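You operate a simulated robot arm through the tools that you are given. There is no shell and no other tool.

You run a simulated robot arm. Do the job below in one go: nothing can be reset, and whatever is moved stays where it is left.

Task
Swap the orange nozzle in the yellow socket for the blue one and run it.
Fine: yellow tap shut for the swap, open at the end; the old nozzle back in its holder.

The check looks at the end state, three seconds after you hand in, the way a careful person would. Anything else that was tipped, shoved, dropped, spilled or broken makes it a failure.

Robot
A 7-joint arm with a two-finger gripper, fixed in place. Base frame: the origin is at the foot of the arm, x ahead of it, y to its left, z up; the work surface is at about z = 90. Units: cm, degrees, N and s.
With the tool pointing down near the work surface it reaches from about 34 to 72 cm from the base axis. Its first joint turns from -66.0 to 66.0 degrees. Payload 2.45 kg.
Tool frame: the origin (TCP) lies between the finger pads and is the grasp point; the fingertips stand 2.6 cm ahead of it; z points along the fingers, y is the line along which they close. Largest opening 9.6 cm; the body of the gripper starts 6.9 cm behind the TCP.
Orientation is that of the tool frame in the base frame, as [roll, pitch, yaw] about the fixed x, y, z axes, in that order (R = Rz(yaw) Ry(pitch) Rx(roll)). With the fingers straight down and closing along the base's y, the tool's x points along the base's -x, its y along +y and its z along -z.

Tools
- The arm moves only by the tool step_arm. Its argument "moves" is a list of rows, each a list of 7 numbers: the shift along the base's x, y, z in units of 20 mm (1.0 is 20 mm), then the turn, a rotation vector about the base's x, y, z in units of 5 degrees (1.0 is 5 degrees), then the opening, from 0 (shut) to 1 (fully open). In form: [[x, y, z, ax, ay, az, grip], ...]. A call has 1 to 20 rows; each row shifts and turns the commanded pose from where the row before left it. A call with a number of a shift or a turn outside -1 to 1 is refused whole. Rows are played at 5 a second. More than 5 cm and 8.6 degrees between two rows, or a gripper value outside its range, and nothing of the call is played. Where a pose cannot be reached the arm comes as near as it can. A force on the tool above 60 N (or 10 N above the force at the start of the call, whichever is more), or a blocked arm, ends the call early, and 0.2 s more pass. The fingers move at their own pace and stop on an object; they squeeze with about 28 N. The grip force told is the motor's: it shows also when the fingers shut on nothing. Time passes only in rows, and 0.2 s behind the last, so rows that do not move let the fingers close. The reply holds the time, the measured pose of the TCP, the force on the tool along the base axes, the opening and the grip force, in the units named above and with some noise, with the torque about the TCP (base axes, N m) and any sound that the robot's microphone picked up.
- Cameras (640 x 400 px; columns grow to the right, rows downward): "scene" is fixed at [16.62, -40.47, 140.68]; the picture's right is [0.73, -0.68, 0.00], its down [-0.50, -0.53, -0.69] and it looks along [0.47, 0.50, -0.73] (base axes); focal length 214 px, centre (320, 200). "wrist" rides on the gripper at [8.2, 0.3, -9.8] in the tool frame; the picture's right is [-0.04, 1.00, 0.00], its down [-0.73, -0.03, -0.68] and it looks along [-0.68, -0.03, 0.73] (tool axes); focal length 256 px, centre (320, 200). There is no depth. A picture from a camera that has moved, and an enlarged one, comes with that camera's place and axes in the base frame and with its lens.
- grab_frame(camera): a new picture of that camera. No time passes.
- zoom(camera, box): a new picture of the part [left, top, right, bottom] of that camera's present view, enlarged. No time passes.
- sign_off(): hands the job in; it is judged then, once.

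Nothing tells you positions but the pictures and the camera data. Unless the task says otherwise, let go and move clear before handing in.

The tools are called after "Emit:" by a JSON object that holds its "name" and its "arguments". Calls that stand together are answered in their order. step_arm: Moves the arm, as the interface text tells. Its arguments: {"type":"object","properties":{"moves":{"type":"array"}},"required":["moves"]} The other tools are called the same way: grab_frame (camera) takes a picture; zoom (camera, box) takes an enlarged picture of a part of a camera's view; sign_off () hands the job in.

At the start:

```text
t: 0.0
eef_pos: [44.32, 5.2, 133.86]
tool_rot: [-179.9, 0.0, -180.0]
wrist_force: [-1.2, -0.2, -0.3]
torque: [-0.02, -0.02, 0.02]
opening: 9.59
grip_force: 0.0
```

scene: 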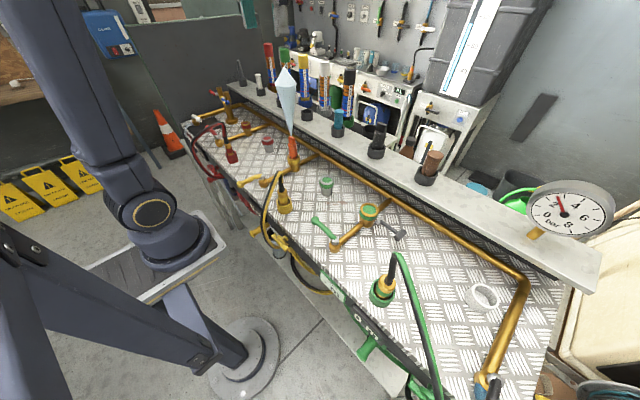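
wrist: 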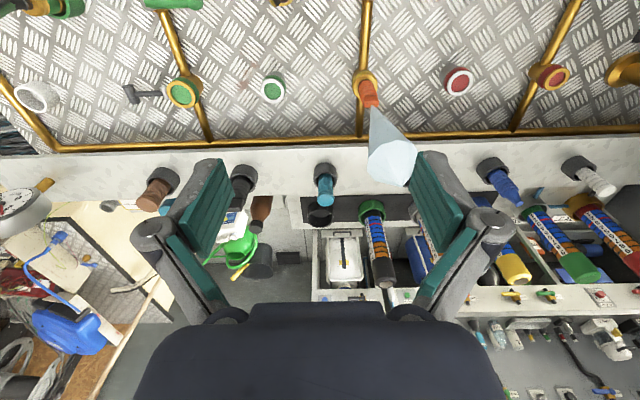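

The scene shows a bench with pipes, coloured sockets, taps and a back shelf of nozzles; an orange nozzle with a spray plume stands in a middle socket. I'll zoom in to identify things before moving.

Emit:
{"name": "zoom", "arguments": {"camera": "scene", "box": [220, 60, 380, 160]}}

Emit:
{"name": "zoom", "arguments": {"camera": "scene", "box": [220, 140, 420, 265]}}

Emit:
{"name": "zoom", "arguments": {"camera": "scene", "box": [170, 80, 330, 180]}}

Emit:
{"name": "zoom", "arguments": {"camera": "scene", "box": [320, 230, 560, 380]}}

Emit:
{"name": "zoom", "arguments": {"camera": "wrist", "box": [140, 0, 400, 162]}}

Emit:
{"name": "zoom", "arguments": {"camera": "wrist", "box": [380, 40, 640, 202]}}

Emit:
{"name": "zoom", "arguments": {"camera": "wrist", "box": [120, 120, 380, 282]}}

```text
4.00 times, centred on (300, 110) of scene
camera zoom: at [16.62, -40.47, 140.68], right [0.73, -0.68, 0.0], down [-0.5, -0.53, -0.69], along [0.47, 0.5, -0.73], focal length 858 px, centre (400, 560)
```

zoom: 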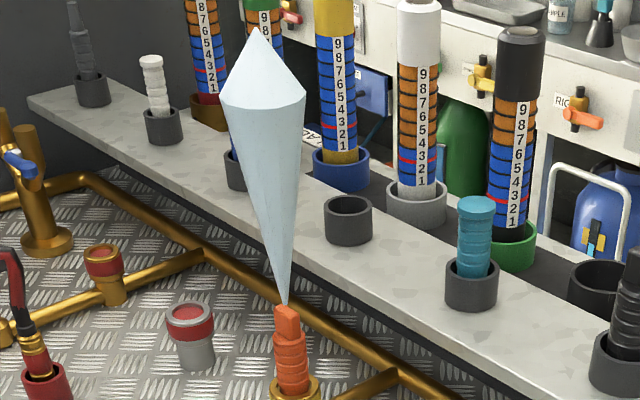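

```text
3.20 times, centred on (320, 202) of scene
camera zoom: at [16.62, -40.47, 140.68], right [0.73, -0.68, 0.0], down [-0.5, -0.53, -0.69], along [0.47, 0.5, -0.73], focal length 686 px, centre (320, 192)
```

zoom: 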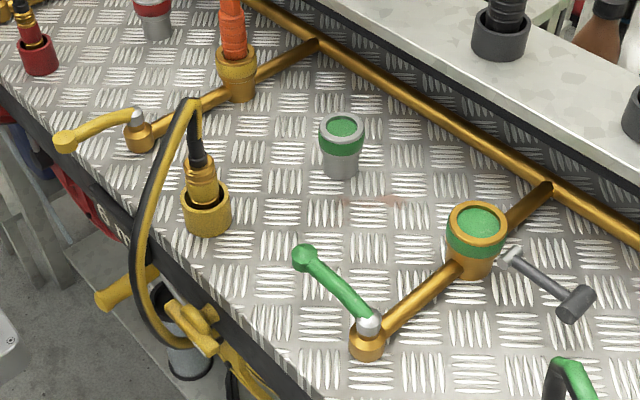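

```text
4.00 times, centred on (250, 130) of scene
camera zoom: at [16.62, -40.47, 140.68], right [0.73, -0.68, 0.0], down [-0.5, -0.53, -0.69], along [0.47, 0.5, -0.73], focal length 858 px, centre (600, 480)
```

zoom: 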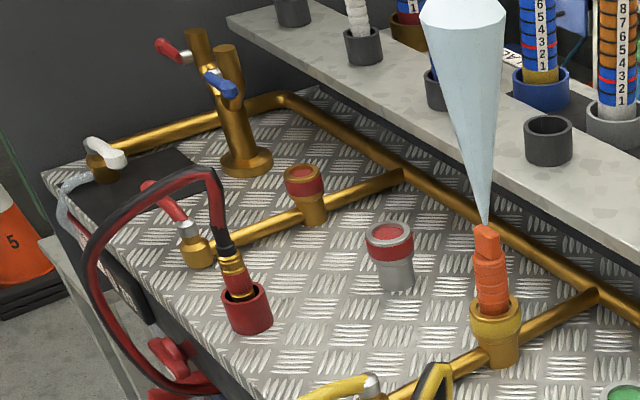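

```text
2.67 times, centred on (440, 305) of scene
camera zoom: at [16.62, -40.47, 140.68], right [0.73, -0.68, 0.0], down [-0.5, -0.53, -0.69], along [0.47, 0.5, -0.73], focal length 572 px, centre (0, -80)
```

zoom: 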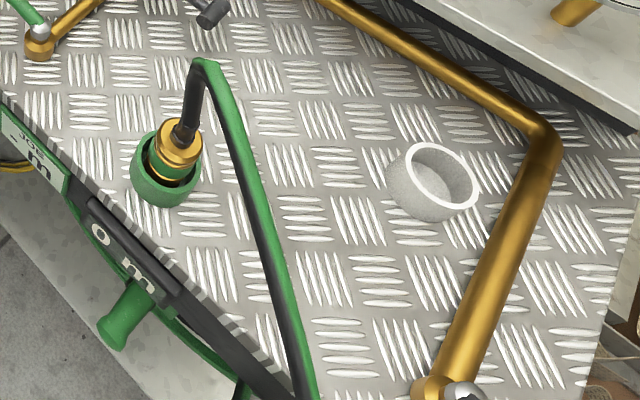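

```text
2.46 times, centred on (270, 81) of wrist
camera zoom: at [36.08, 5.38, 143.82], right [0.04, 1.0, 0.0], down [0.73, -0.03, 0.68], along [0.68, -0.03, -0.73], focal length 630 px, centre (443, 493)
```

zoom: 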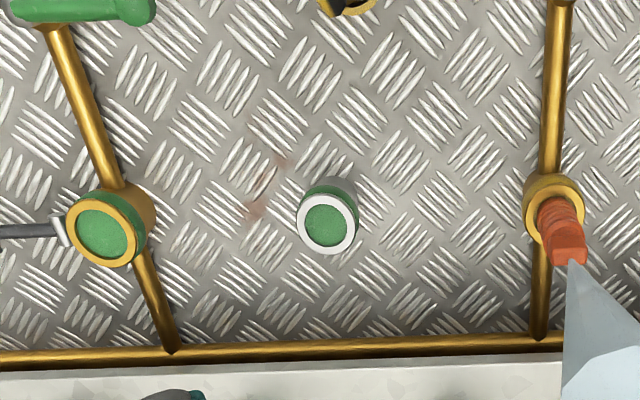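

```text
2.46 times, centred on (510, 121) of wrist
camera zoom: at [36.08, 5.38, 143.82], right [0.04, 1.0, 0.0], down [0.73, -0.03, 0.68], along [0.68, -0.03, -0.73], focal length 630 px, centre (-148, 394)
```

zoom: 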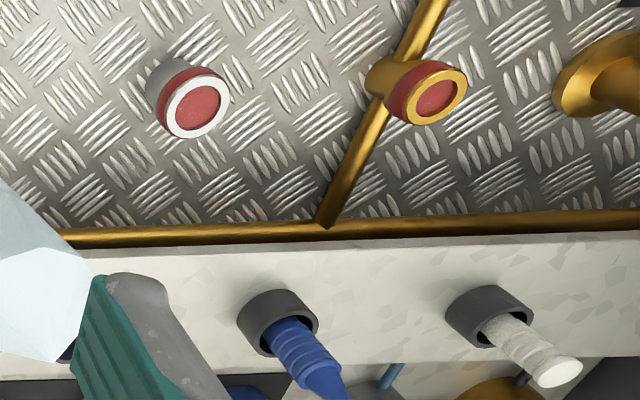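

```text
2.46 times, centred on (250, 201) of wrist
camera zoom: at [36.08, 5.38, 143.82], right [0.04, 1.0, 0.0], down [0.73, -0.03, 0.68], along [0.68, -0.03, -0.73], focal length 630 px, centre (492, 198)
```

zoom: 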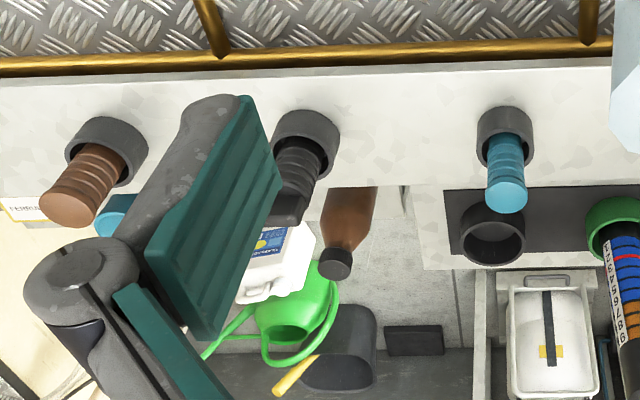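

The yellow socket is at about (52.5, 12, 96) with the orange nozzle spraying. Its tap pivot is near (39, 11), with the lever along the pipe (open), while the closed green and red levers point +y. The true blue nozzle stands in a shelf holder near (67, 38), the empty holder is near (69, 23), and I'm moving closer to look.

Emit:
{"name": "step_arm", "arguments": {"moves": [[-0.27, 0.36, -1, 0, 0, 0, 1], [-0.27, 0.36, -1, 0, 0, 0, 1], [-0.27, 0.36, -1, 0, 0, 0, 1], [-0.27, 0.36, -1, 0, 0, 0, 1], [-0.27, 0.36, -1, 0, 0, 0, 1], [-0.27, 0.36, -1, 0, 0, 0, 1], [-0.27, 0.36, -1, 0, 0, 0, 1], [-0.27, 0.36, -1, 0, 0, 0, 1]]}}

Emit:
{"name": "grab_frame", "arguments": {"camera": "wrist"}}

Emit:
{"name": "grab_frame", "arguments": {"camera": "scene"}}

```text
t: 1.8
eef_pos: [39.94, 10.87, 118.14]
tool_rot: [179.9, 0.1, 179.9]
wrist_force: [1.0, 0.5, 0.5]
torque: [-0.01, -0.02, 0.0]
opening: 9.59
grip_force: 0.1
```

```text
taken
camera wrist: at [31.74, 11.11, 128.04], right [0.04, 1.0, 0.0], down [0.73, -0.03, 0.68], along [0.68, -0.03, -0.73], focal length 256 px, centre (320, 200)
```

wrist: 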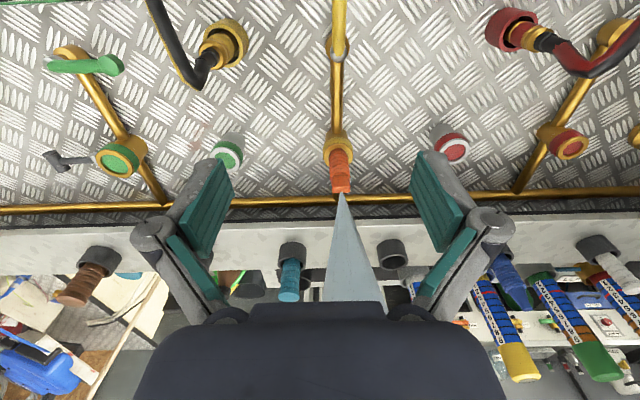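

```text
taken
```

scene: 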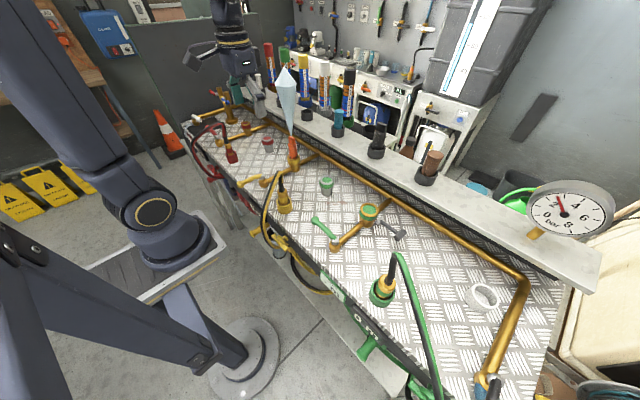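

Emit:
{"name": "zoom", "arguments": {"camera": "wrist", "box": [260, 0, 420, 100]}}

Emit:
{"name": "zoom", "arguments": {"camera": "wrist", "box": [280, 110, 400, 210]}}

Emit:
{"name": "zoom", "arguments": {"camera": "wrist", "box": [360, 210, 640, 385]}}

Emit:
{"name": "zoom", "arguments": {"camera": "wrist", "box": [420, 0, 640, 200]}}

Emit:
{"name": "zoom", "arguments": {"camera": "scene", "box": [236, 120, 316, 220]}}

```text
4.00 times, centred on (340, 50) of wrist
camera zoom: at [31.74, 11.11, 128.04], right [0.04, 1.0, 0.0], down [0.73, -0.03, 0.68], along [0.68, -0.03, -0.73], focal length 1024 px, centre (240, 800)
```

zoom: 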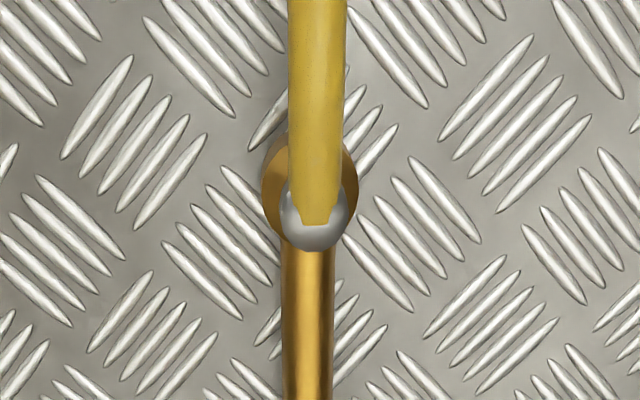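

```text
4.00 times, centred on (340, 160) of wrist
camera zoom: at [31.74, 11.11, 128.04], right [0.04, 1.0, 0.0], down [0.73, -0.03, 0.68], along [0.68, -0.03, -0.73], focal length 1024 px, centre (240, 360)
```

zoom: 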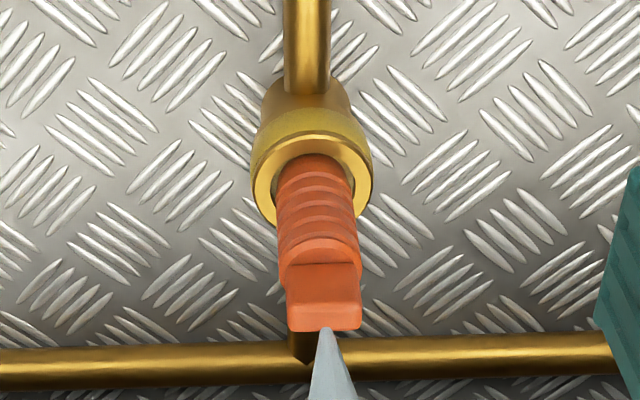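

```text
2.29 times, centred on (500, 298) of wrist
camera zoom: at [31.74, 11.11, 128.04], right [0.04, 1.0, 0.0], down [0.73, -0.03, 0.68], along [0.68, -0.03, -0.73], focal length 585 px, centre (-91, -23)
```

zoom: 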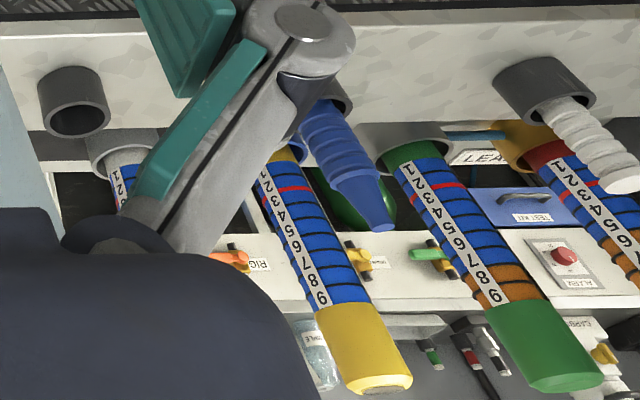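

```text
2.00 times, centred on (530, 100) of wrist
camera zoom: at [31.74, 11.11, 128.04], right [0.04, 1.0, 0.0], down [0.73, -0.03, 0.68], along [0.68, -0.03, -0.73], focal length 512 px, centre (-100, 400)
```

zoom: 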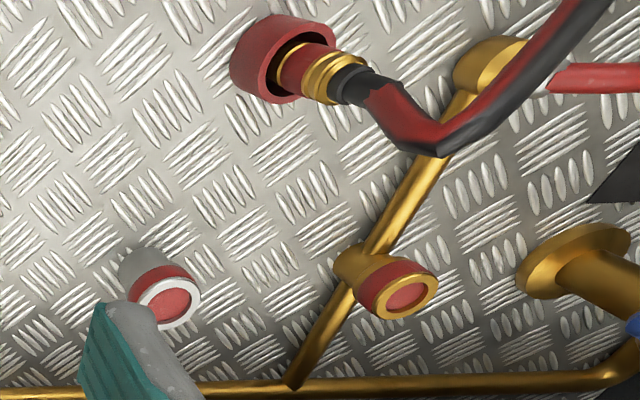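

```text
4.00 times, centred on (276, 170) of scene
camera zoom: at [16.62, -40.47, 140.68], right [0.73, -0.68, 0.0], down [-0.5, -0.53, -0.69], along [0.47, 0.5, -0.73], focal length 858 px, centre (496, 320)
```

zoom: 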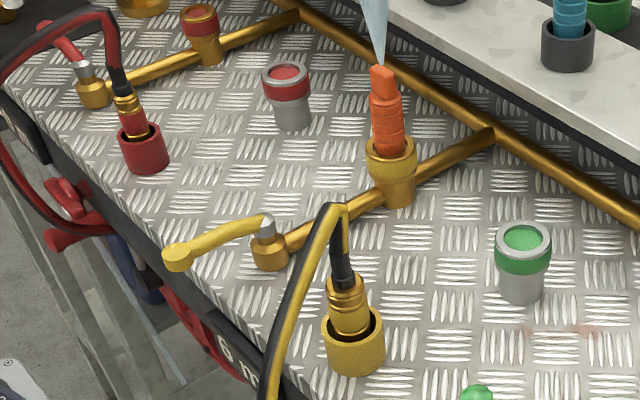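

The yellow lever runs from its pivot near (40.2, 13.0, 94) back to about (32.5, 13). The socket rim is about (53.8, 13.0, 94.6) and the empty holder about (68, 21.6, 104). I'll close the fingers and come down beside the lever on its -y side to push it shut.

Emit:
{"name": "step_arm", "arguments": {"moves": [[-0.655, -0.234, -0.5, 0, 0, 0, 0], [-0.655, -0.234, -0.5, 0, 0, 0, 0], [-0.655, -0.234, -0.5, 0, 0, 0, 0], [-0.655, -0.234, -0.5, 0, 0, 0, 0], [0, 0, -1, 0, 0, 0, 0], [0, 0, -1, 0, 0, 0, 0], [0, 0, -1, 0, 0, 0, 0], [0, 0, -1, 0, 0, 0, 0], [0, 0, -1, 0, 0, 0, 0], [0, 0, -1, 0, 0, 0, 0], [0, 0, -1, 0, 0, 0, 0], [0, 0, -0.5, 0, 0, 0, 0]]}}

Emit:
{"name": "grab_frame", "arguments": {"camera": "wrist"}}

Emit:
{"name": "zoom", "arguments": {"camera": "scene", "box": [200, 110, 320, 230]}}

```text
t: 4.4
eef_pos: [34.84, 8.94, 98.83]
tool_rot: [179.9, -0.1, -179.9]
wrist_force: [-0.2, 0.3, 0.2]
torque: [-0.01, -0.01, 0.0]
opening: 0.0
grip_force: 28.5
```

```text
taken
camera wrist: at [26.72, 9.35, 108.75], right [0.04, 1.0, 0.0], down [0.73, -0.03, 0.68], along [0.68, -0.03, -0.73], focal length 256 px, centre (320, 200)
```

wrist: 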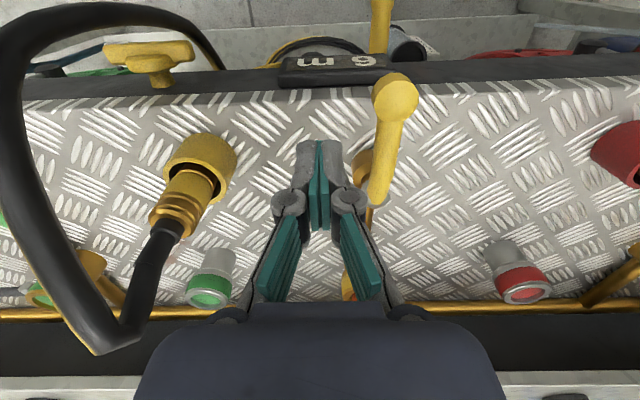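

```text
3.33 times, centred on (260, 170) of scene
camera zoom: at [16.62, -40.47, 140.68], right [0.73, -0.68, 0.0], down [-0.5, -0.53, -0.69], along [0.47, 0.5, -0.73], focal length 715 px, centre (520, 300)
```

zoom: 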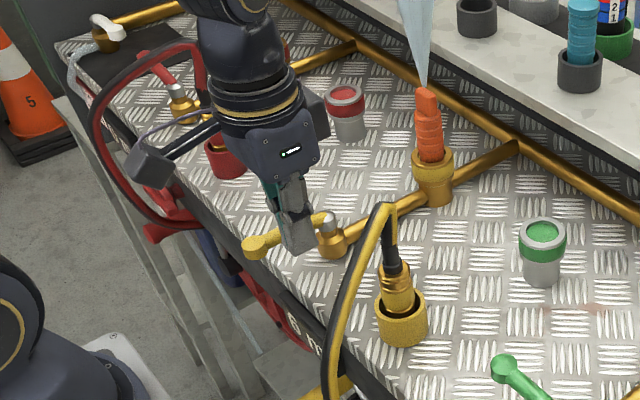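

The closed fingers hang on the lever's -y side, with the knob near (32, 13). I'll lower them and sweep the lever round toward +y.

Emit:
{"name": "step_arm", "arguments": {"moves": [[0, 0, -0.96, 0, 0, 0, 0], [0, 0, -0.96, 0, 0, 0, 0], [-0.03, 0.61, 0, 0, 0, 0, 0], [-0.03, 0.61, 0, 0, 0, 0, 0], [-0.05, 0.37, 0, 0, 0, 0, 0], [-0.05, 0.37, 0, 0, 0, 0, 0], [0.04, 0.37, 0, 0, 0, 0, 0], [0.04, 0.37, 0, 0, 0, 0, 0], [0.135, 0.35, 0, 0, 0, 0, 0], [0.135, 0.35, 0, 0, 0, 0, 0]]}}

Emit:
{"name": "grab_frame", "arguments": {"camera": "wrist"}}

Emit:
{"name": "zoom", "arguments": {"camera": "scene", "box": [200, 110, 320, 230]}}

```text
t: 6.6
eef_pos: [35.04, 15.76, 95.04]
tool_rot: [-180.0, -0.1, 179.9]
wrist_force: [1.3, -1.2, -1.2]
torque: [0.01, -0.01, -0.01]
opening: 0.0
grip_force: 27.9
```

```text
taken
camera wrist: at [26.89, 16.04, 104.99], right [0.04, 1.0, 0.0], down [0.73, -0.03, 0.68], along [0.68, -0.03, -0.73], focal length 256 px, centre (320, 200)
```

wrist: 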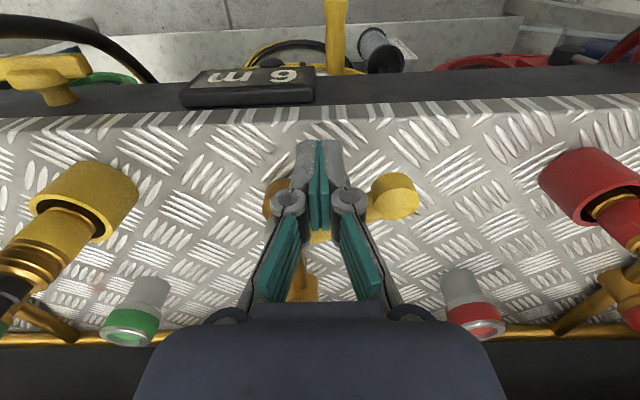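

```text
3.33 times, centred on (260, 170) of scene
camera zoom: at [16.62, -40.47, 140.68], right [0.73, -0.68, 0.0], down [-0.5, -0.53, -0.69], along [0.47, 0.5, -0.73], focal length 715 px, centre (520, 300)
```

zoom: 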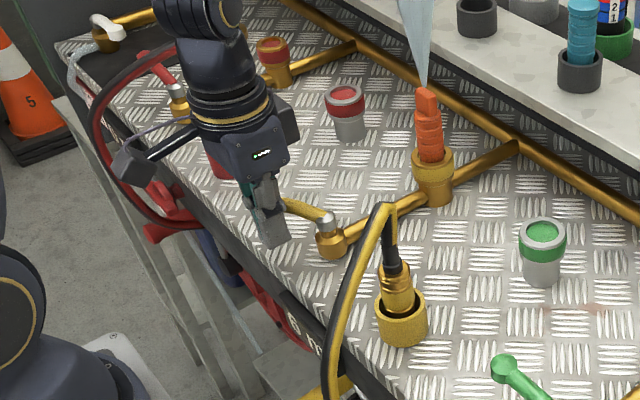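

The lever is turning with the fingers, and the spray is still on as it is about halfway. I'll keep going to the crosswise position.

Emit:
{"name": "step_arm", "arguments": {"moves": [[0.22, 0.3, 0, 0, 0, 0, 0], [0.22, 0.3, 0, 0, 0, 0, 0], [0.29, 0.235, 0, 0, 0, 0, 0], [0.29, 0.235, 0, 0, 0, 0, 0], [0.34, 0.15, 0, 0, 0, 0, 0], [0.34, 0.15, 0, 0, 0, 0, 0], [0.1, 0, 0, 0, 0, 0, 0]]}}

Emit:
{"name": "grab_frame", "arguments": {"camera": "wrist"}}

Emit:
{"name": "zoom", "arguments": {"camera": "scene", "box": [200, 110, 320, 230]}}

```text
t: 8.4
eef_pos: [37.66, 18.07, 94.83]
tool_rot: [-179.1, -1.9, -179.6]
wrist_force: [-11.2, 1.7, 0.8]
torque: [-0.1, -0.07, 0.0]
opening: 0.57
grip_force: 28.4
stopped in row 7: the force on the tool passed its limit at 61 N (the readings are from after the stop); the commanded pose is now the measured one
```

```text
taken
camera wrist: at [29.71, 18.58, 104.96], right [0.03, 1.0, -0.02], down [0.75, -0.01, 0.66], along [0.66, -0.04, -0.75], focal length 256 px, centre (320, 200)
```

wrist: 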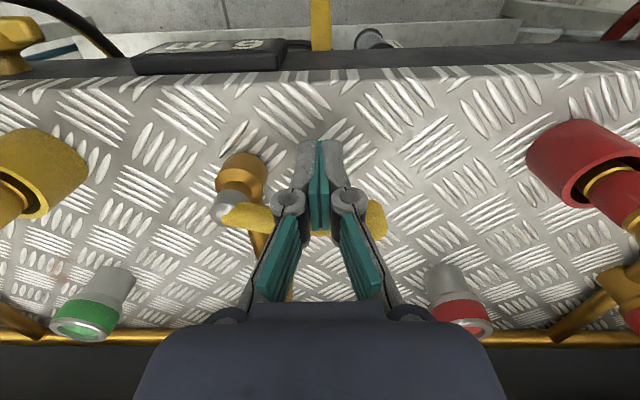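

```text
3.33 times, centred on (260, 170) of scene
camera zoom: at [16.59, -40.46, 140.69], right [0.73, -0.68, 0.0], down [-0.5, -0.53, -0.69], along [0.47, 0.5, -0.73], focal length 715 px, centre (520, 300)
```

zoom: 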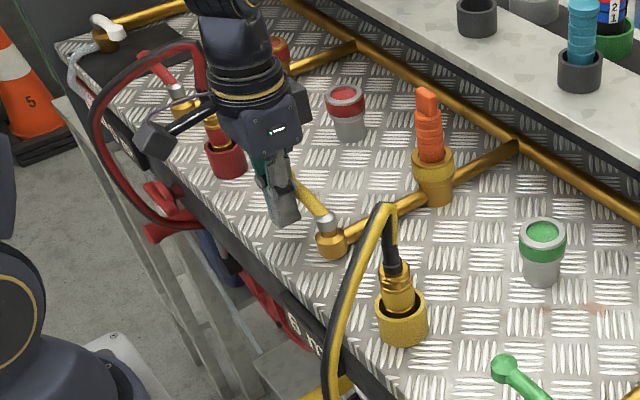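

The spray has stopped and the lever sits crosswise against its stop. I'll back off, level the tool, rise and go toward the orange nozzle.

Emit:
{"name": "step_arm", "arguments": {"moves": [[-0.5, 0, 0, 0.18, -0.38, -0.08, 0], [-0.3, 0, 0, 0, 0, 0, 0], [0, 0, 1, 0, 0, 0, 0], [0, 0, 1, 0, 0, 0, 0], [0, 0, 1, 0, 0, 0, 0], [0, 0, 1, 0, 0, 0, 0], [0, 0, 1, 0, 0, 0, 0.5], [0, 0, 1, 0, 0, 0, 0.5], [0, 0, 1, 0, 0, 0, 0.5], [0, 0, 1, 0, 0, 0, 0.5], [0, 0, 1, 0, 0, 0, 0.5], [0.8, -0.6, 0.5, 0, 0, 0, 0.5], [0.8, -0.6, 0, 0, 0, 0, 0.5], [0.8, -0.6, 0, 0, 0, 0, 0.5], [0.8, -0.6, 0, 0, 0, 0, 0.5]]}}

Emit:
{"name": "grab_frame", "arguments": {"camera": "wrist"}}

Emit:
{"name": "grab_frame", "arguments": {"camera": "scene"}}

```text
t: 11.6
eef_pos: [42.62, 13.47, 113.84]
tool_rot: [179.8, 0.5, 179.8]
wrist_force: [0.1, -0.6, -0.5]
torque: [0.03, 0.03, 0.0]
opening: 4.82
grip_force: 0.0
```

```text
taken
camera wrist: at [34.4, 13.75, 123.72], right [0.04, 1.0, 0.0], down [0.73, -0.03, 0.68], along [0.68, -0.03, -0.73], focal length 256 px, centre (320, 200)
```

wrist: 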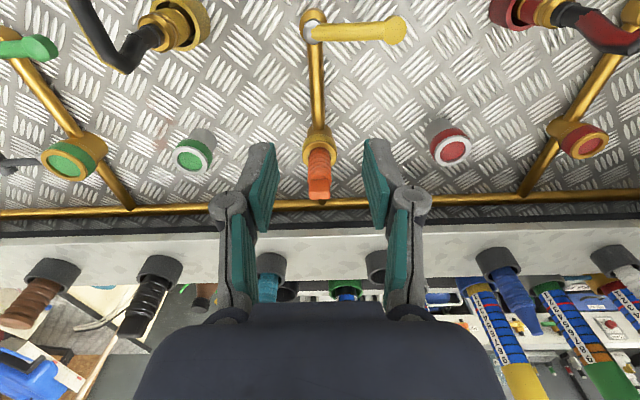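

```text
taken
```

scene: 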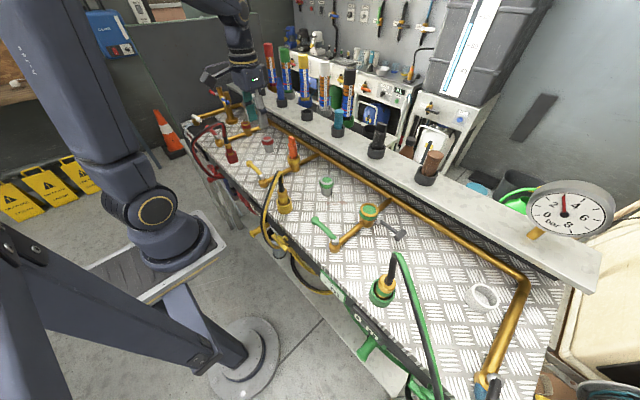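

The lever points +y, the spray is off and the gauge has risen. I'll zoom in to refine the positions of the nozzle and holders.

Emit:
{"name": "zoom", "arguments": {"camera": "wrist", "box": [270, 110, 370, 210]}}

Emit:
{"name": "zoom", "arguments": {"camera": "scene", "box": [264, 60, 344, 180]}}

Emit:
{"name": "zoom", "arguments": {"camera": "wrist", "box": [440, 220, 600, 340]}}

Emit:
{"name": "zoom", "arguments": {"camera": "scene", "box": [220, 50, 320, 130]}}

```text
4.00 times, centred on (320, 160) of wrist
camera zoom: at [34.4, 13.75, 123.72], right [0.04, 1.0, 0.0], down [0.73, -0.03, 0.68], along [0.68, -0.03, -0.73], focal length 1024 px, centre (320, 360)
```

zoom: 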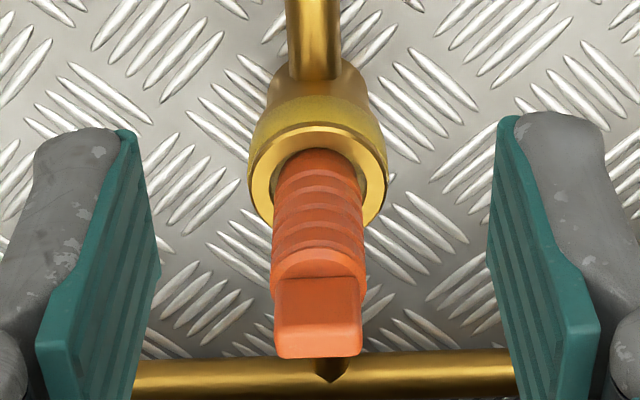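

```text
3.33 times, centred on (304, 120) of scene
camera zoom: at [16.62, -40.47, 140.68], right [0.73, -0.68, 0.0], down [-0.5, -0.53, -0.69], along [0.47, 0.5, -0.73], focal length 715 px, centre (373, 467)
```

zoom: 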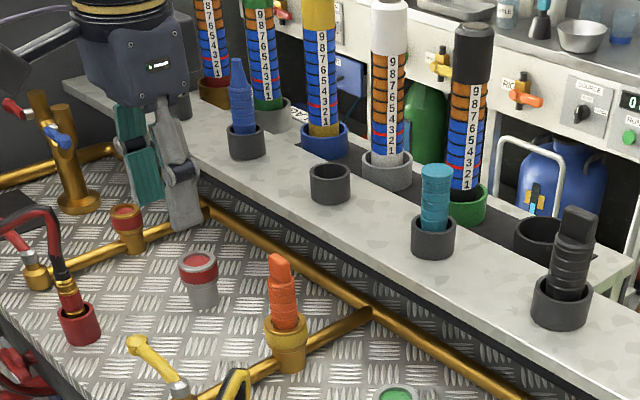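

```text
3.33 times, centred on (520, 280) of wrist
camera zoom: at [34.4, 13.75, 123.72], right [0.04, 1.0, 0.0], down [0.73, -0.03, 0.68], along [0.68, -0.03, -0.73], focal length 853 px, centre (-347, -67)
```

zoom: 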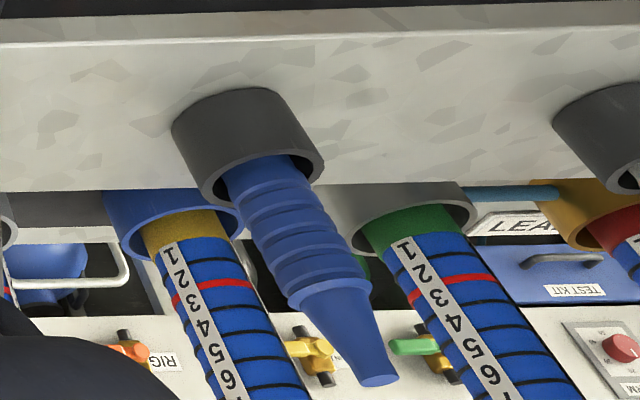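

```text
5.00 times, centred on (270, 90) of scene
camera zoom: at [16.62, -40.47, 140.68], right [0.73, -0.68, 0.0], down [-0.5, -0.53, -0.69], along [0.47, 0.5, -0.73], focal length 1072 px, centre (570, 750)
```

zoom: 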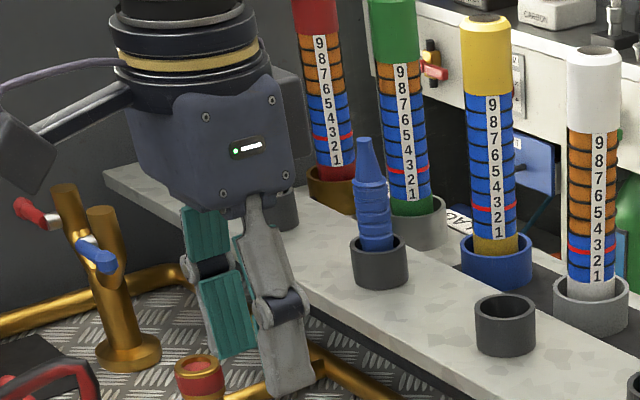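

Triangulation puts the blue nozzle at about (69.7, 39.7), with its holder rim at z≈103.3 and its tip at about 111.8. That is about 80 cm out, too far for a straight-down tool, so I'll test the reach with the tool tilted 40° outward and an empty gripper.

Emit:
{"name": "step_arm", "arguments": {"moves": [[0, 0, 1, 0, -1, 0, 0.5], [0, 0, 1, 0, -1, 0, 0.5], [0, 0, 1, 0, -1, 0, 0.5], [0, 0, 0, 0, -1, 0, 0.5], [0, 0, 0, 0, -1, 0, 0.5], [0, 0, 0, 0, -1, 0, 0.5], [0, 0, 0, 0, -1, 0, 0.5], [0, 0, 0, 0, -1, 0, 0.5]]}}

Emit:
{"name": "grab_frame", "arguments": {"camera": "wrist"}}

```text
t: 13.4
eef_pos: [42.76, 13.44, 119.82]
tool_rot: [179.7, 40.5, 179.8]
wrist_force: [-0.4, 0.1, -1.3]
torque: [-0.01, -0.06, -0.01]
opening: 4.82
grip_force: 0.0
```

```text
taken
camera wrist: at [30.07, 13.79, 122.11], right [0.03, 1.0, 0.03], down [0.12, -0.03, 0.99], along [0.99, -0.03, -0.12], focal length 256 px, centre (320, 200)
```

wrist: 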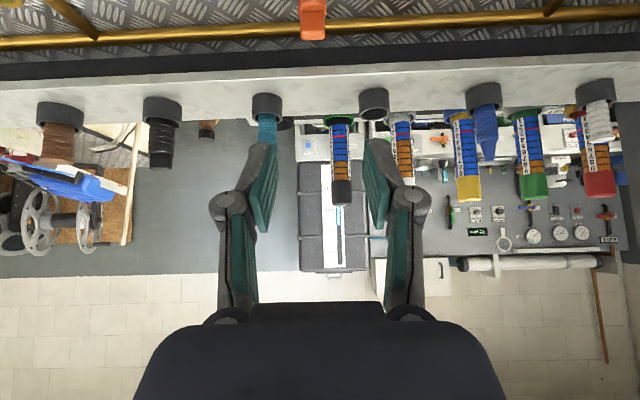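

The tilt works and the views agree on the lateral positions. I'll move closer to the blue nozzle to test the reach and look at it.

Emit:
{"name": "step_arm", "arguments": {"moves": [[0.6, 0.93, 0, 0, 0, 0, 0.8], [0.6, 0.93, 0, 0, 0, 0, 0.8], [0.6, 0.93, 0, 0, 0, 0, 0.8], [0.6, 0.93, 0, 0, 0, 0, 0.8], [0.6, 0.93, 0, 0, 0, 0, 0.8], [0.6, 0.93, 0, 0, 0, 0, 0.8], [0.6, 0.93, 0, 0, 0, 0, 0.8], [0.6, 0.93, 0, 0, 0, 0, 0.8], [0.6, 0.93, 0, 0, 0, 0, 0.8], [0.6, 0.93, 0, 0, 0, 0, 0.8], [0.6, 0.93, 0, 0, 0, 0, 0.8], [0.6, 0.93, 0, 0, 0, 0, 0.8], [0.6, 0.93, 0, 0, 0, 0, 0.8], [0.6, 0.93, 0, 0, 0, 0, 0.8]]}}

Emit:
{"name": "grab_frame", "arguments": {"camera": "wrist"}}

Emit:
{"name": "grab_frame", "arguments": {"camera": "scene"}}

```text
t: 16.4
eef_pos: [59.29, 39.2, 119.72]
tool_rot: [179.9, 40.5, 179.8]
wrist_force: [-0.2, 0.4, -0.8]
torque: [-0.01, 0.01, -0.01]
opening: 7.67
grip_force: 0.0
```

```text
taken
camera wrist: at [46.79, 39.54, 121.97], right [0.03, 1.0, 0.03], down [0.12, -0.03, 0.99], along [0.99, -0.03, -0.12], focal length 256 px, centre (320, 200)
```

wrist: 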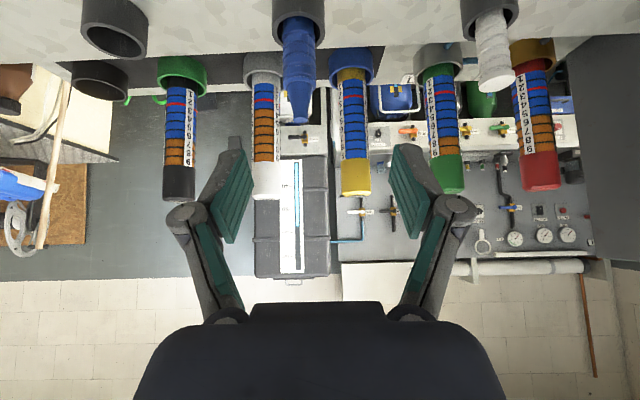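

```text
taken
```

scene: 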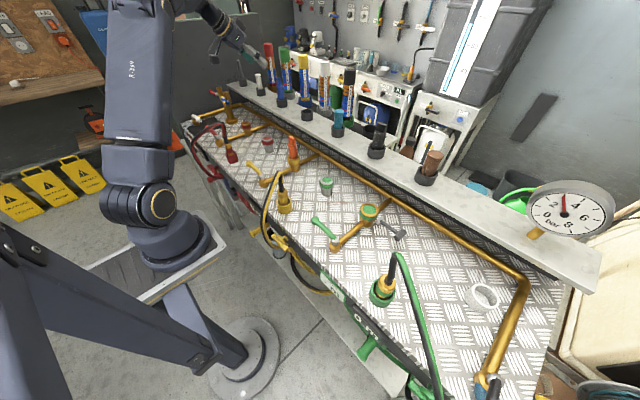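

The blue nozzle is slightly left of the gripper line, at about y≈37.3 and x≈66–68. I'll shift sideways and down a little to get parallax and settle its depth and height.

Emit:
{"name": "step_arm", "arguments": {"moves": [[0, -0.32, -0.8, 0, 0, 0, 0.8], [0, -0.32, -0.8, 0, 0, 0, 0.8], [0, -0.31, -0.9, 0, 0, 0, 0.8]]}}

Emit:
{"name": "grab_frame", "arguments": {"camera": "wrist"}}

Emit:
{"name": "zoom", "arguments": {"camera": "scene", "box": [200, 30, 320, 130]}}

Emit:
{"name": "zoom", "arguments": {"camera": "wrist", "box": [240, 0, 400, 140]}}

```text
t: 17.2
eef_pos: [59.43, 37.5, 114.83]
tool_rot: [179.7, 40.5, 179.7]
wrist_force: [-0.3, 0.5, 0.0]
torque: [-0.01, 0.01, -0.01]
opening: 7.69
grip_force: 0.0
```

```text
taken
camera wrist: at [46.83, 37.72, 117.11], right [0.03, 1.0, 0.03], down [0.12, -0.03, 0.99], along [0.99, -0.03, -0.12], focal length 256 px, centre (320, 200)
```

wrist: 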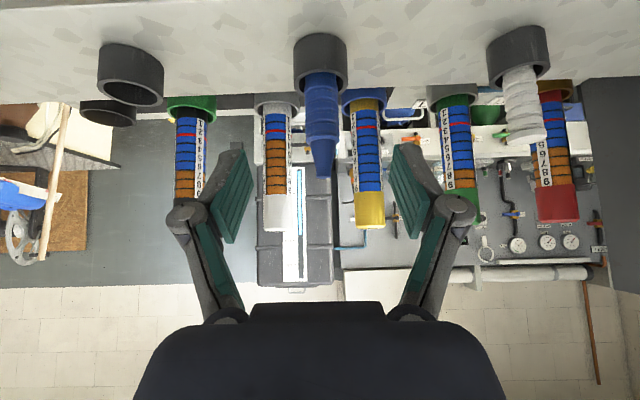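

```text
4.00 times, centred on (260, 80) of scene
camera zoom: at [16.62, -40.47, 140.68], right [0.73, -0.68, 0.0], down [-0.5, -0.53, -0.69], along [0.47, 0.5, -0.73], focal length 858 px, centre (560, 680)
```

zoom: 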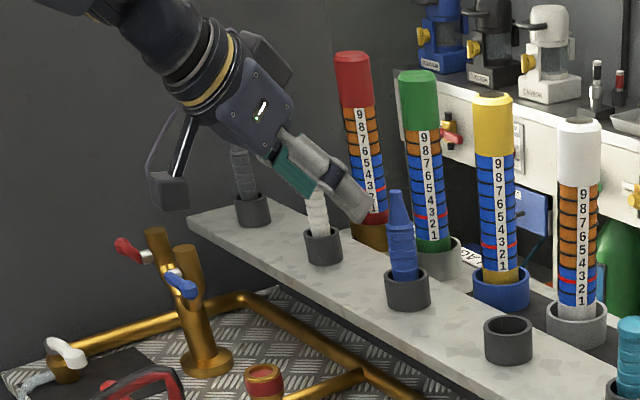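

```text
2.86 times, centred on (320, 70) of wrist
camera zoom: at [46.83, 37.72, 117.11], right [0.03, 1.0, 0.03], down [0.12, -0.03, 0.99], along [0.99, -0.03, -0.12], focal length 731 px, centre (320, 571)
```

zoom: 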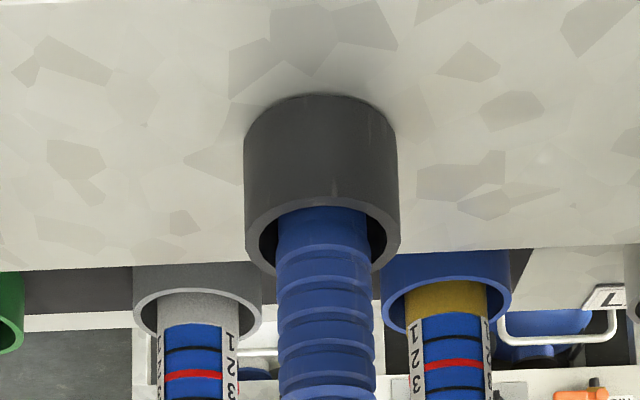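

Blue is now well fixed at about (67.9, 37.25) with rim z≈104.4 and tip ≈112.7, and the empty holder is at about (67.9, 21.1). I'll test whether the arm reaches over the blue nozzle with this tilt, staying above it.

Emit:
{"name": "step_arm", "arguments": {"moves": [[0, 0, 1, 0, 0, 0, 0.8], [0, 0, 1, 0, 0, 0, 0.8], [1, -0.06, 0, 0, 0, 0, 0.8], [1, -0.06, 0, 0, 0, 0, 0.8], [1, 0, 0, 0, 0, 0, 0.8], [1, 0, 0, 0, 0, 0, 0.8], [0.2, 0, 0, 0, 0, 0, 0.8]]}}

Emit:
{"name": "zoom", "arguments": {"camera": "scene", "box": [220, 30, 320, 130]}}

Emit:
{"name": "grab_frame", "arguments": {"camera": "wrist"}}

```text
t: 18.8
eef_pos: [67.72, 37.23, 118.96]
tool_rot: [179.8, 40.5, 179.8]
wrist_force: [-0.5, -0.1, 1.5]
torque: [-0.02, 0.0, 0.0]
opening: 7.7
grip_force: 0.1
```

```text
4.00 times, centred on (270, 80) of scene
camera zoom: at [16.62, -40.47, 140.68], right [0.73, -0.68, 0.0], down [-0.5, -0.53, -0.69], along [0.47, 0.5, -0.73], focal length 858 px, centre (520, 680)
```

zoom: 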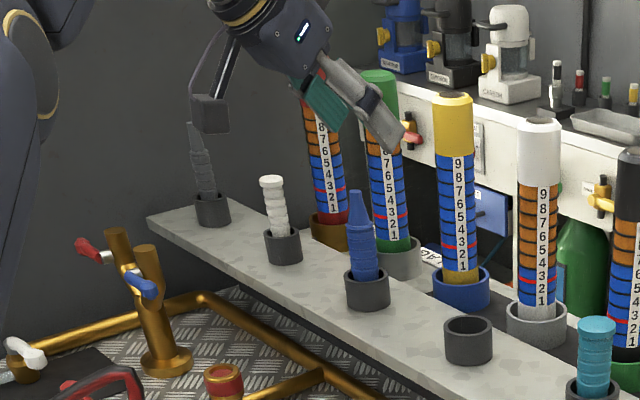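

```text
taken
camera wrist: at [55.2, 37.52, 121.21], right [0.03, 1.0, 0.03], down [0.12, -0.03, 0.99], along [0.99, -0.03, -0.12], focal length 256 px, centre (320, 200)
```

wrist: 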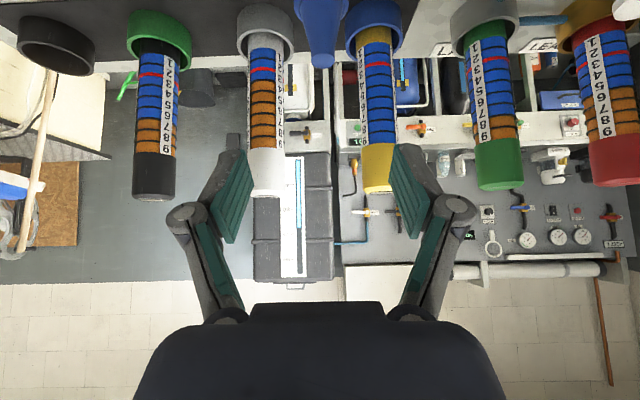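

The reach over blue works (within 0.2 cm), and the measuring cylinders behind stand at x≈86, well clear. Now I go back over the orange nozzle at (53.5, 12.8) with the same tilt.

Emit:
{"name": "step_arm", "arguments": {"moves": [[-0.546, -0.939, 0, 0, 0, 0, 0.7], [-0.546, -0.939, 0, 0, 0, 0, 0.7], [-0.546, -0.939, 0, 0, 0, 0, 0.7], [-0.546, -0.939, 0, 0, 0, 0, 0.7], [-0.546, -0.939, 0, 0, 0, 0, 0.7], [-0.546, -0.939, 0, 0, 0, 0, 0.7], [-0.546, -0.939, 0, 0, 0, 0, 0.7], [-0.546, -0.939, 0, 0, 0, 0, 0.7], [-0.546, -0.939, 0, 0, 0, 0, 0.7], [-0.546, -0.939, 0, 0, 0, 0, 0.7], [-0.546, -0.939, 0, 0, 0, 0, 0.7], [-0.546, -0.939, 0, 0, 0, 0, 0.7], [-0.546, -0.939, 0, 0, 0, 0, 0.7], [0, 0, -1, 0, 0, 0, 0.7], [0, 0, -1, 0, 0, 0, 0.7], [0, 0, -1, 0, 0, 0, 0.7]]}}

Emit:
{"name": "grab_frame", "arguments": {"camera": "wrist"}}

Emit:
{"name": "zoom", "arguments": {"camera": "scene", "box": [240, 70, 340, 190]}}

```text
t: 22.2
eef_pos: [53.6, 12.75, 112.66]
tool_rot: [179.8, 40.5, 179.8]
wrist_force: [0.5, -0.4, -0.4]
torque: [0.01, -0.01, -0.01]
opening: 6.72
grip_force: 0.1
```

```text
taken
camera wrist: at [40.95, 13.11, 114.96], right [0.03, 1.0, 0.03], down [0.12, -0.03, 0.99], along [0.99, -0.03, -0.12], focal length 256 px, centre (320, 200)
```

wrist: 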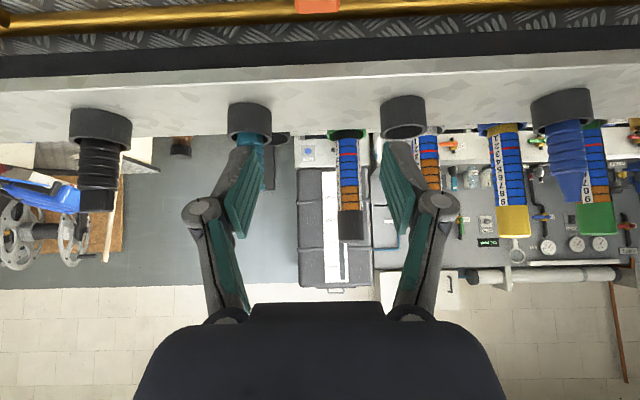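

```text
3.33 times, centred on (290, 130) of scene
camera zoom: at [16.62, -40.47, 140.68], right [0.73, -0.68, 0.0], down [-0.5, -0.53, -0.69], along [0.47, 0.5, -0.73], focal length 715 px, centre (420, 433)
```

zoom: 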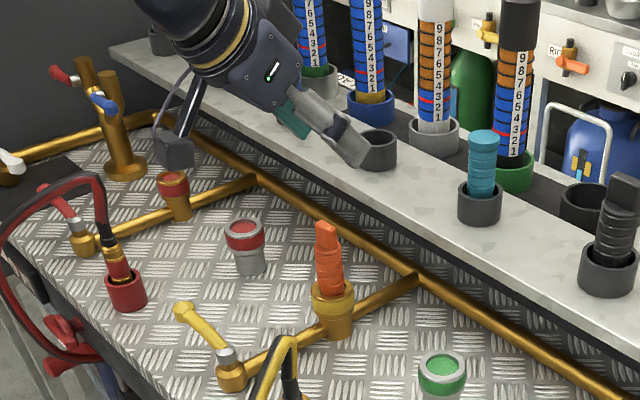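

The orange nozzle is centred below the gripper, and the camera will clear the lever by about 4 cm. I'll descend to grip height at z≈99.

Emit:
{"name": "step_arm", "arguments": {"moves": [[0, 0, -0.9, 0, 0, 0, 0.7], [0, 0, -0.9, 0, 0, 0, 0.7], [0, 0, -0.9, 0, 0, 0, 0.7], [0, 0, -0.9, 0, 0, 0, 0.7], [0, 0, -0.9, 0, 0, 0, 0.7], [0, 0, -0.9, 0, 0, 0, 0.7]]}}

Emit:
{"name": "grab_frame", "arguments": {"camera": "wrist"}}

Emit:
{"name": "zoom", "arguments": {"camera": "scene", "box": [230, 90, 330, 210]}}

```text
t: 23.6
eef_pos: [53.7, 12.73, 101.99]
tool_rot: [179.7, 40.4, 179.8]
wrist_force: [0.5, 0.3, -1.0]
torque: [-0.03, -0.02, 0.01]
opening: 6.74
grip_force: 0.2
```

```text
taken
camera wrist: at [41.12, 13.09, 104.27], right [0.03, 1.0, 0.03], down [0.12, -0.03, 0.99], along [0.99, -0.03, -0.12], focal length 256 px, centre (320, 200)
```

wrist: 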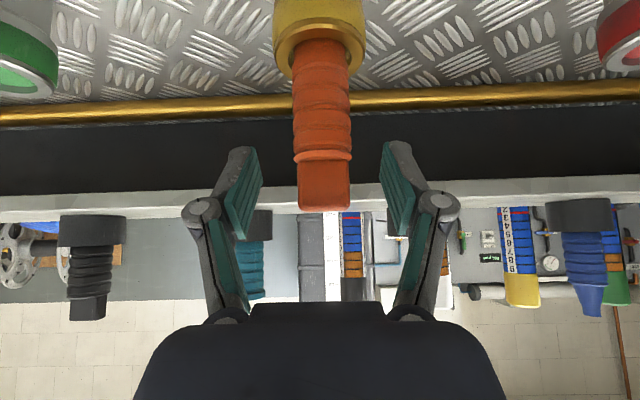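

```text
3.33 times, centred on (280, 150) of scene
camera zoom: at [16.62, -40.47, 140.68], right [0.73, -0.68, 0.0], down [-0.5, -0.53, -0.69], along [0.47, 0.5, -0.73], focal length 715 px, centre (453, 367)
```

zoom: 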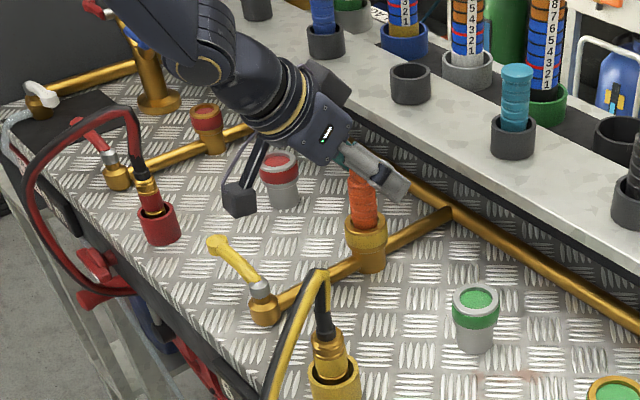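

The nozzle sits between the fingers. I'll lower another 3 cm and close.

Emit:
{"name": "step_arm", "arguments": {"moves": [[0, 0, -0.75, 0, 0, 0, 0.7], [0, 0, -0.7, 0, 0, 0, 0.7], [0, 0, 0, 0, 0, 0, 0.45], [0, 0, 0, 0, 0, 0, 0.0], [0, 0, 0, 0, 0, 0, 0.0], [0, 0, 0, 0, 0, 0, 0.0], [0, 0, 0, 0, 0, 0, 0.0]]}}

Emit:
{"name": "grab_frame", "arguments": {"camera": "wrist"}}

Emit:
{"name": "zoom", "arguments": {"camera": "scene", "box": [230, 90, 330, 210]}}

```text
t: 25.2
eef_pos: [53.89, 12.79, 99.23]
tool_rot: [179.6, 40.5, 179.8]
wrist_force: [-0.9, -0.8, 0.3]
torque: [-0.02, -0.04, 0.02]
opening: 2.53
grip_force: 28.0
```

```text
taken
camera wrist: at [41.25, 13.15, 101.42], right [0.03, 1.0, 0.03], down [0.12, -0.03, 0.99], along [0.99, -0.03, -0.12], focal length 256 px, centre (320, 200)
```

wrist: 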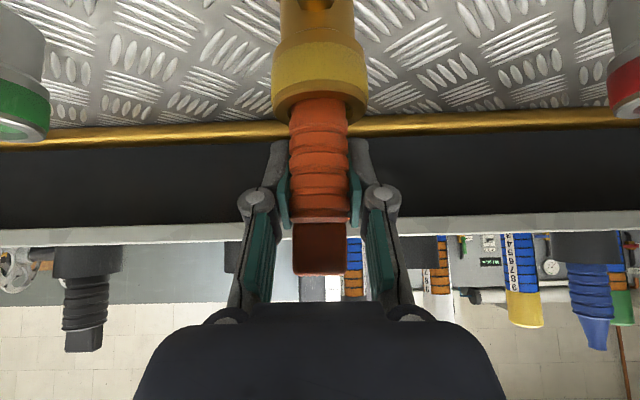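

```text
3.33 times, centred on (280, 150) of scene
camera zoom: at [16.62, -40.47, 140.68], right [0.73, -0.68, 0.0], down [-0.5, -0.53, -0.69], along [0.47, 0.5, -0.73], focal length 715 px, centre (453, 367)
```

zoom: 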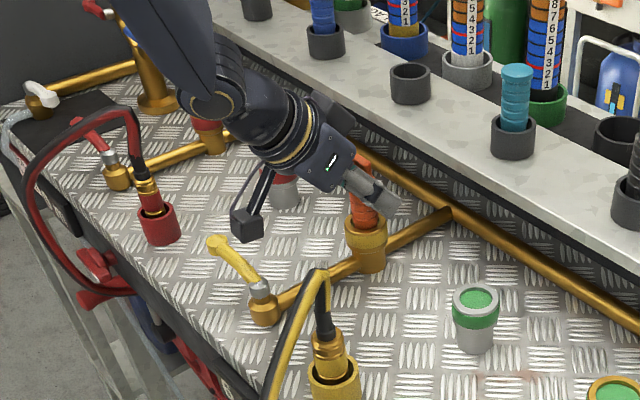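

The orange nozzle is gripped (2.53 cm wide). I'll pull it slowly straight up.

Emit:
{"name": "step_arm", "arguments": {"moves": [[0, 0, 0.25, 0, 0, 0, 0], [0, 0, 0.25, 0, 0, 0, 0], [0, 0, 0.25, 0, 0, 0, 0], [0, 0, 0.25, 0, 0, 0, 0]]}}

Emit:
{"name": "grab_frame", "arguments": {"camera": "wrist"}}

```text
t: 26.2
eef_pos: [53.63, 12.75, 101.13]
tool_rot: [179.9, 40.4, 179.8]
wrist_force: [-0.4, 0.6, -0.9]
torque: [0.0, -0.01, 0.03]
opening: 2.53
grip_force: 27.9
```

```text
taken
camera wrist: at [41.1, 13.04, 103.41], right [0.03, 1.0, 0.03], down [0.12, -0.03, 0.99], along [0.99, -0.03, -0.12], focal length 256 px, centre (320, 200)
```

wrist: 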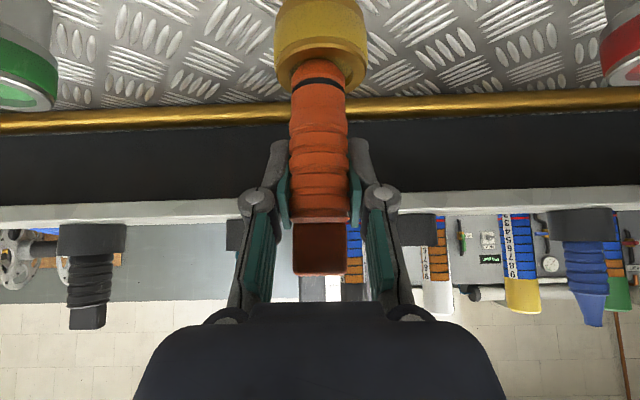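

It slides out freely and an O-ring is now showing. I'll lift on until clear.

Emit:
{"name": "step_arm", "arguments": {"moves": [[0, 0, 0.35, 0, 0, 0, 0], [0, 0, 0.4, 0, 0, 0, 0], [0, 0, 0.5, 0, 0, 0, 0], [0, 0, 0.75, 0, 0, 0, 0], [0, 0, 1, 0, 0, 0, 0], [0, 0, 1, 0, 0, 0, 0], [0, 0, 1, 0, 0, 0, 0], [0, 0, 1, 0, 0, 0, 0], [0, 0, 1, 0, 0, 0, 0], [0, 0, 1, 0, 0, 0, 0]]}}

Emit:
{"name": "grab_frame", "arguments": {"camera": "wrist"}}

Emit:
{"name": "zoom", "arguments": {"camera": "scene", "box": [230, 50, 350, 190]}}

```text
t: 28.4
eef_pos: [53.43, 12.82, 117.22]
tool_rot: [179.7, 40.4, 179.8]
wrist_force: [0.6, 0.3, -0.1]
torque: [0.01, 0.02, -0.02]
opening: 2.52
grip_force: 27.9
```

```text
taken
camera wrist: at [40.79, 13.15, 119.6], right [0.03, 1.0, 0.03], down [0.12, -0.03, 0.99], along [0.99, -0.03, -0.12], focal length 256 px, centre (320, 200)
```

wrist: 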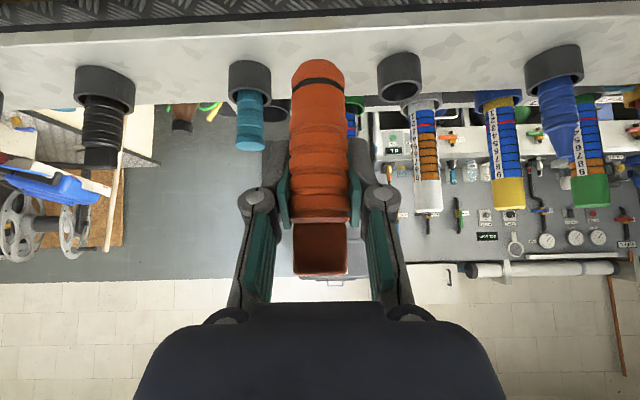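

```text
2.86 times, centred on (290, 120) of scene
camera zoom: at [16.62, -40.47, 140.68], right [0.73, -0.68, 0.0], down [-0.5, -0.53, -0.69], along [0.47, 0.5, -0.73], focal length 613 px, centre (406, 429)
```

zoom: 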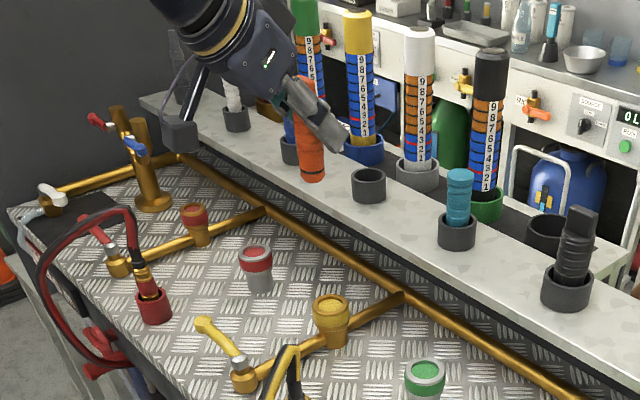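

The orange nozzle is out, hanging vertical with its bottom about 6 cm below the TCP. I'll line up in y with the empty holder, stop short and check.

Emit:
{"name": "step_arm", "arguments": {"moves": [[0.45, 0.828, 0, 0, 0, 0, 0], [0.45, 0.828, 0, 0, 0, 0, 0], [0.45, 0.828, 0, 0, 0, 0, 0], [0.45, 0.828, 0, 0, 0, 0, 0], [0.45, 0.828, 0, 0, 0, 0, 0]]}}

Emit:
{"name": "grab_frame", "arguments": {"camera": "wrist"}}

Emit:
{"name": "zoom", "arguments": {"camera": "scene", "box": [250, 60, 350, 140]}}

```text
t: 29.6
eef_pos: [58.11, 21.13, 117.2]
tool_rot: [179.7, 40.5, 179.8]
wrist_force: [-0.5, -0.8, 0.0]
torque: [-0.04, -0.01, 0.02]
opening: 2.55
grip_force: 28.0
```

```text
taken
camera wrist: at [45.56, 21.47, 119.43], right [0.03, 1.0, 0.03], down [0.12, -0.03, 0.99], along [0.99, -0.03, -0.12], focal length 256 px, centre (320, 200)
```

wrist: 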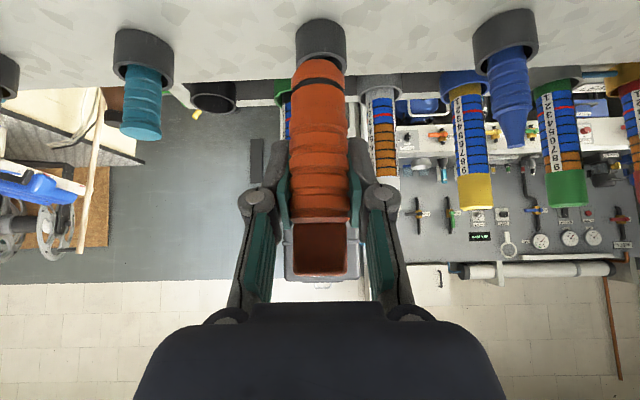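

```text
5.00 times, centred on (300, 100) of scene
camera zoom: at [16.62, -40.47, 140.68], right [0.73, -0.68, 0.0], down [-0.5, -0.53, -0.69], along [0.47, 0.5, -0.73], focal length 1072 px, centre (420, 700)
```

zoom: 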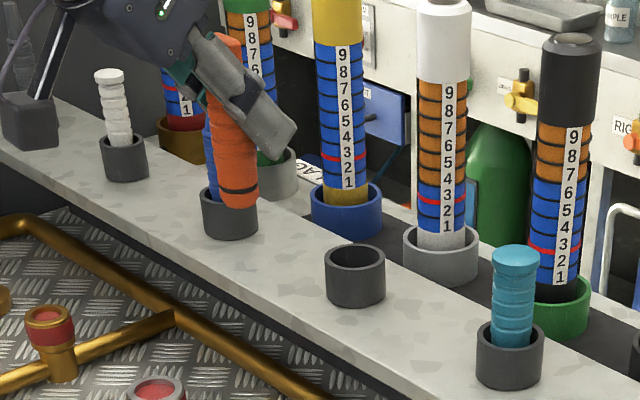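

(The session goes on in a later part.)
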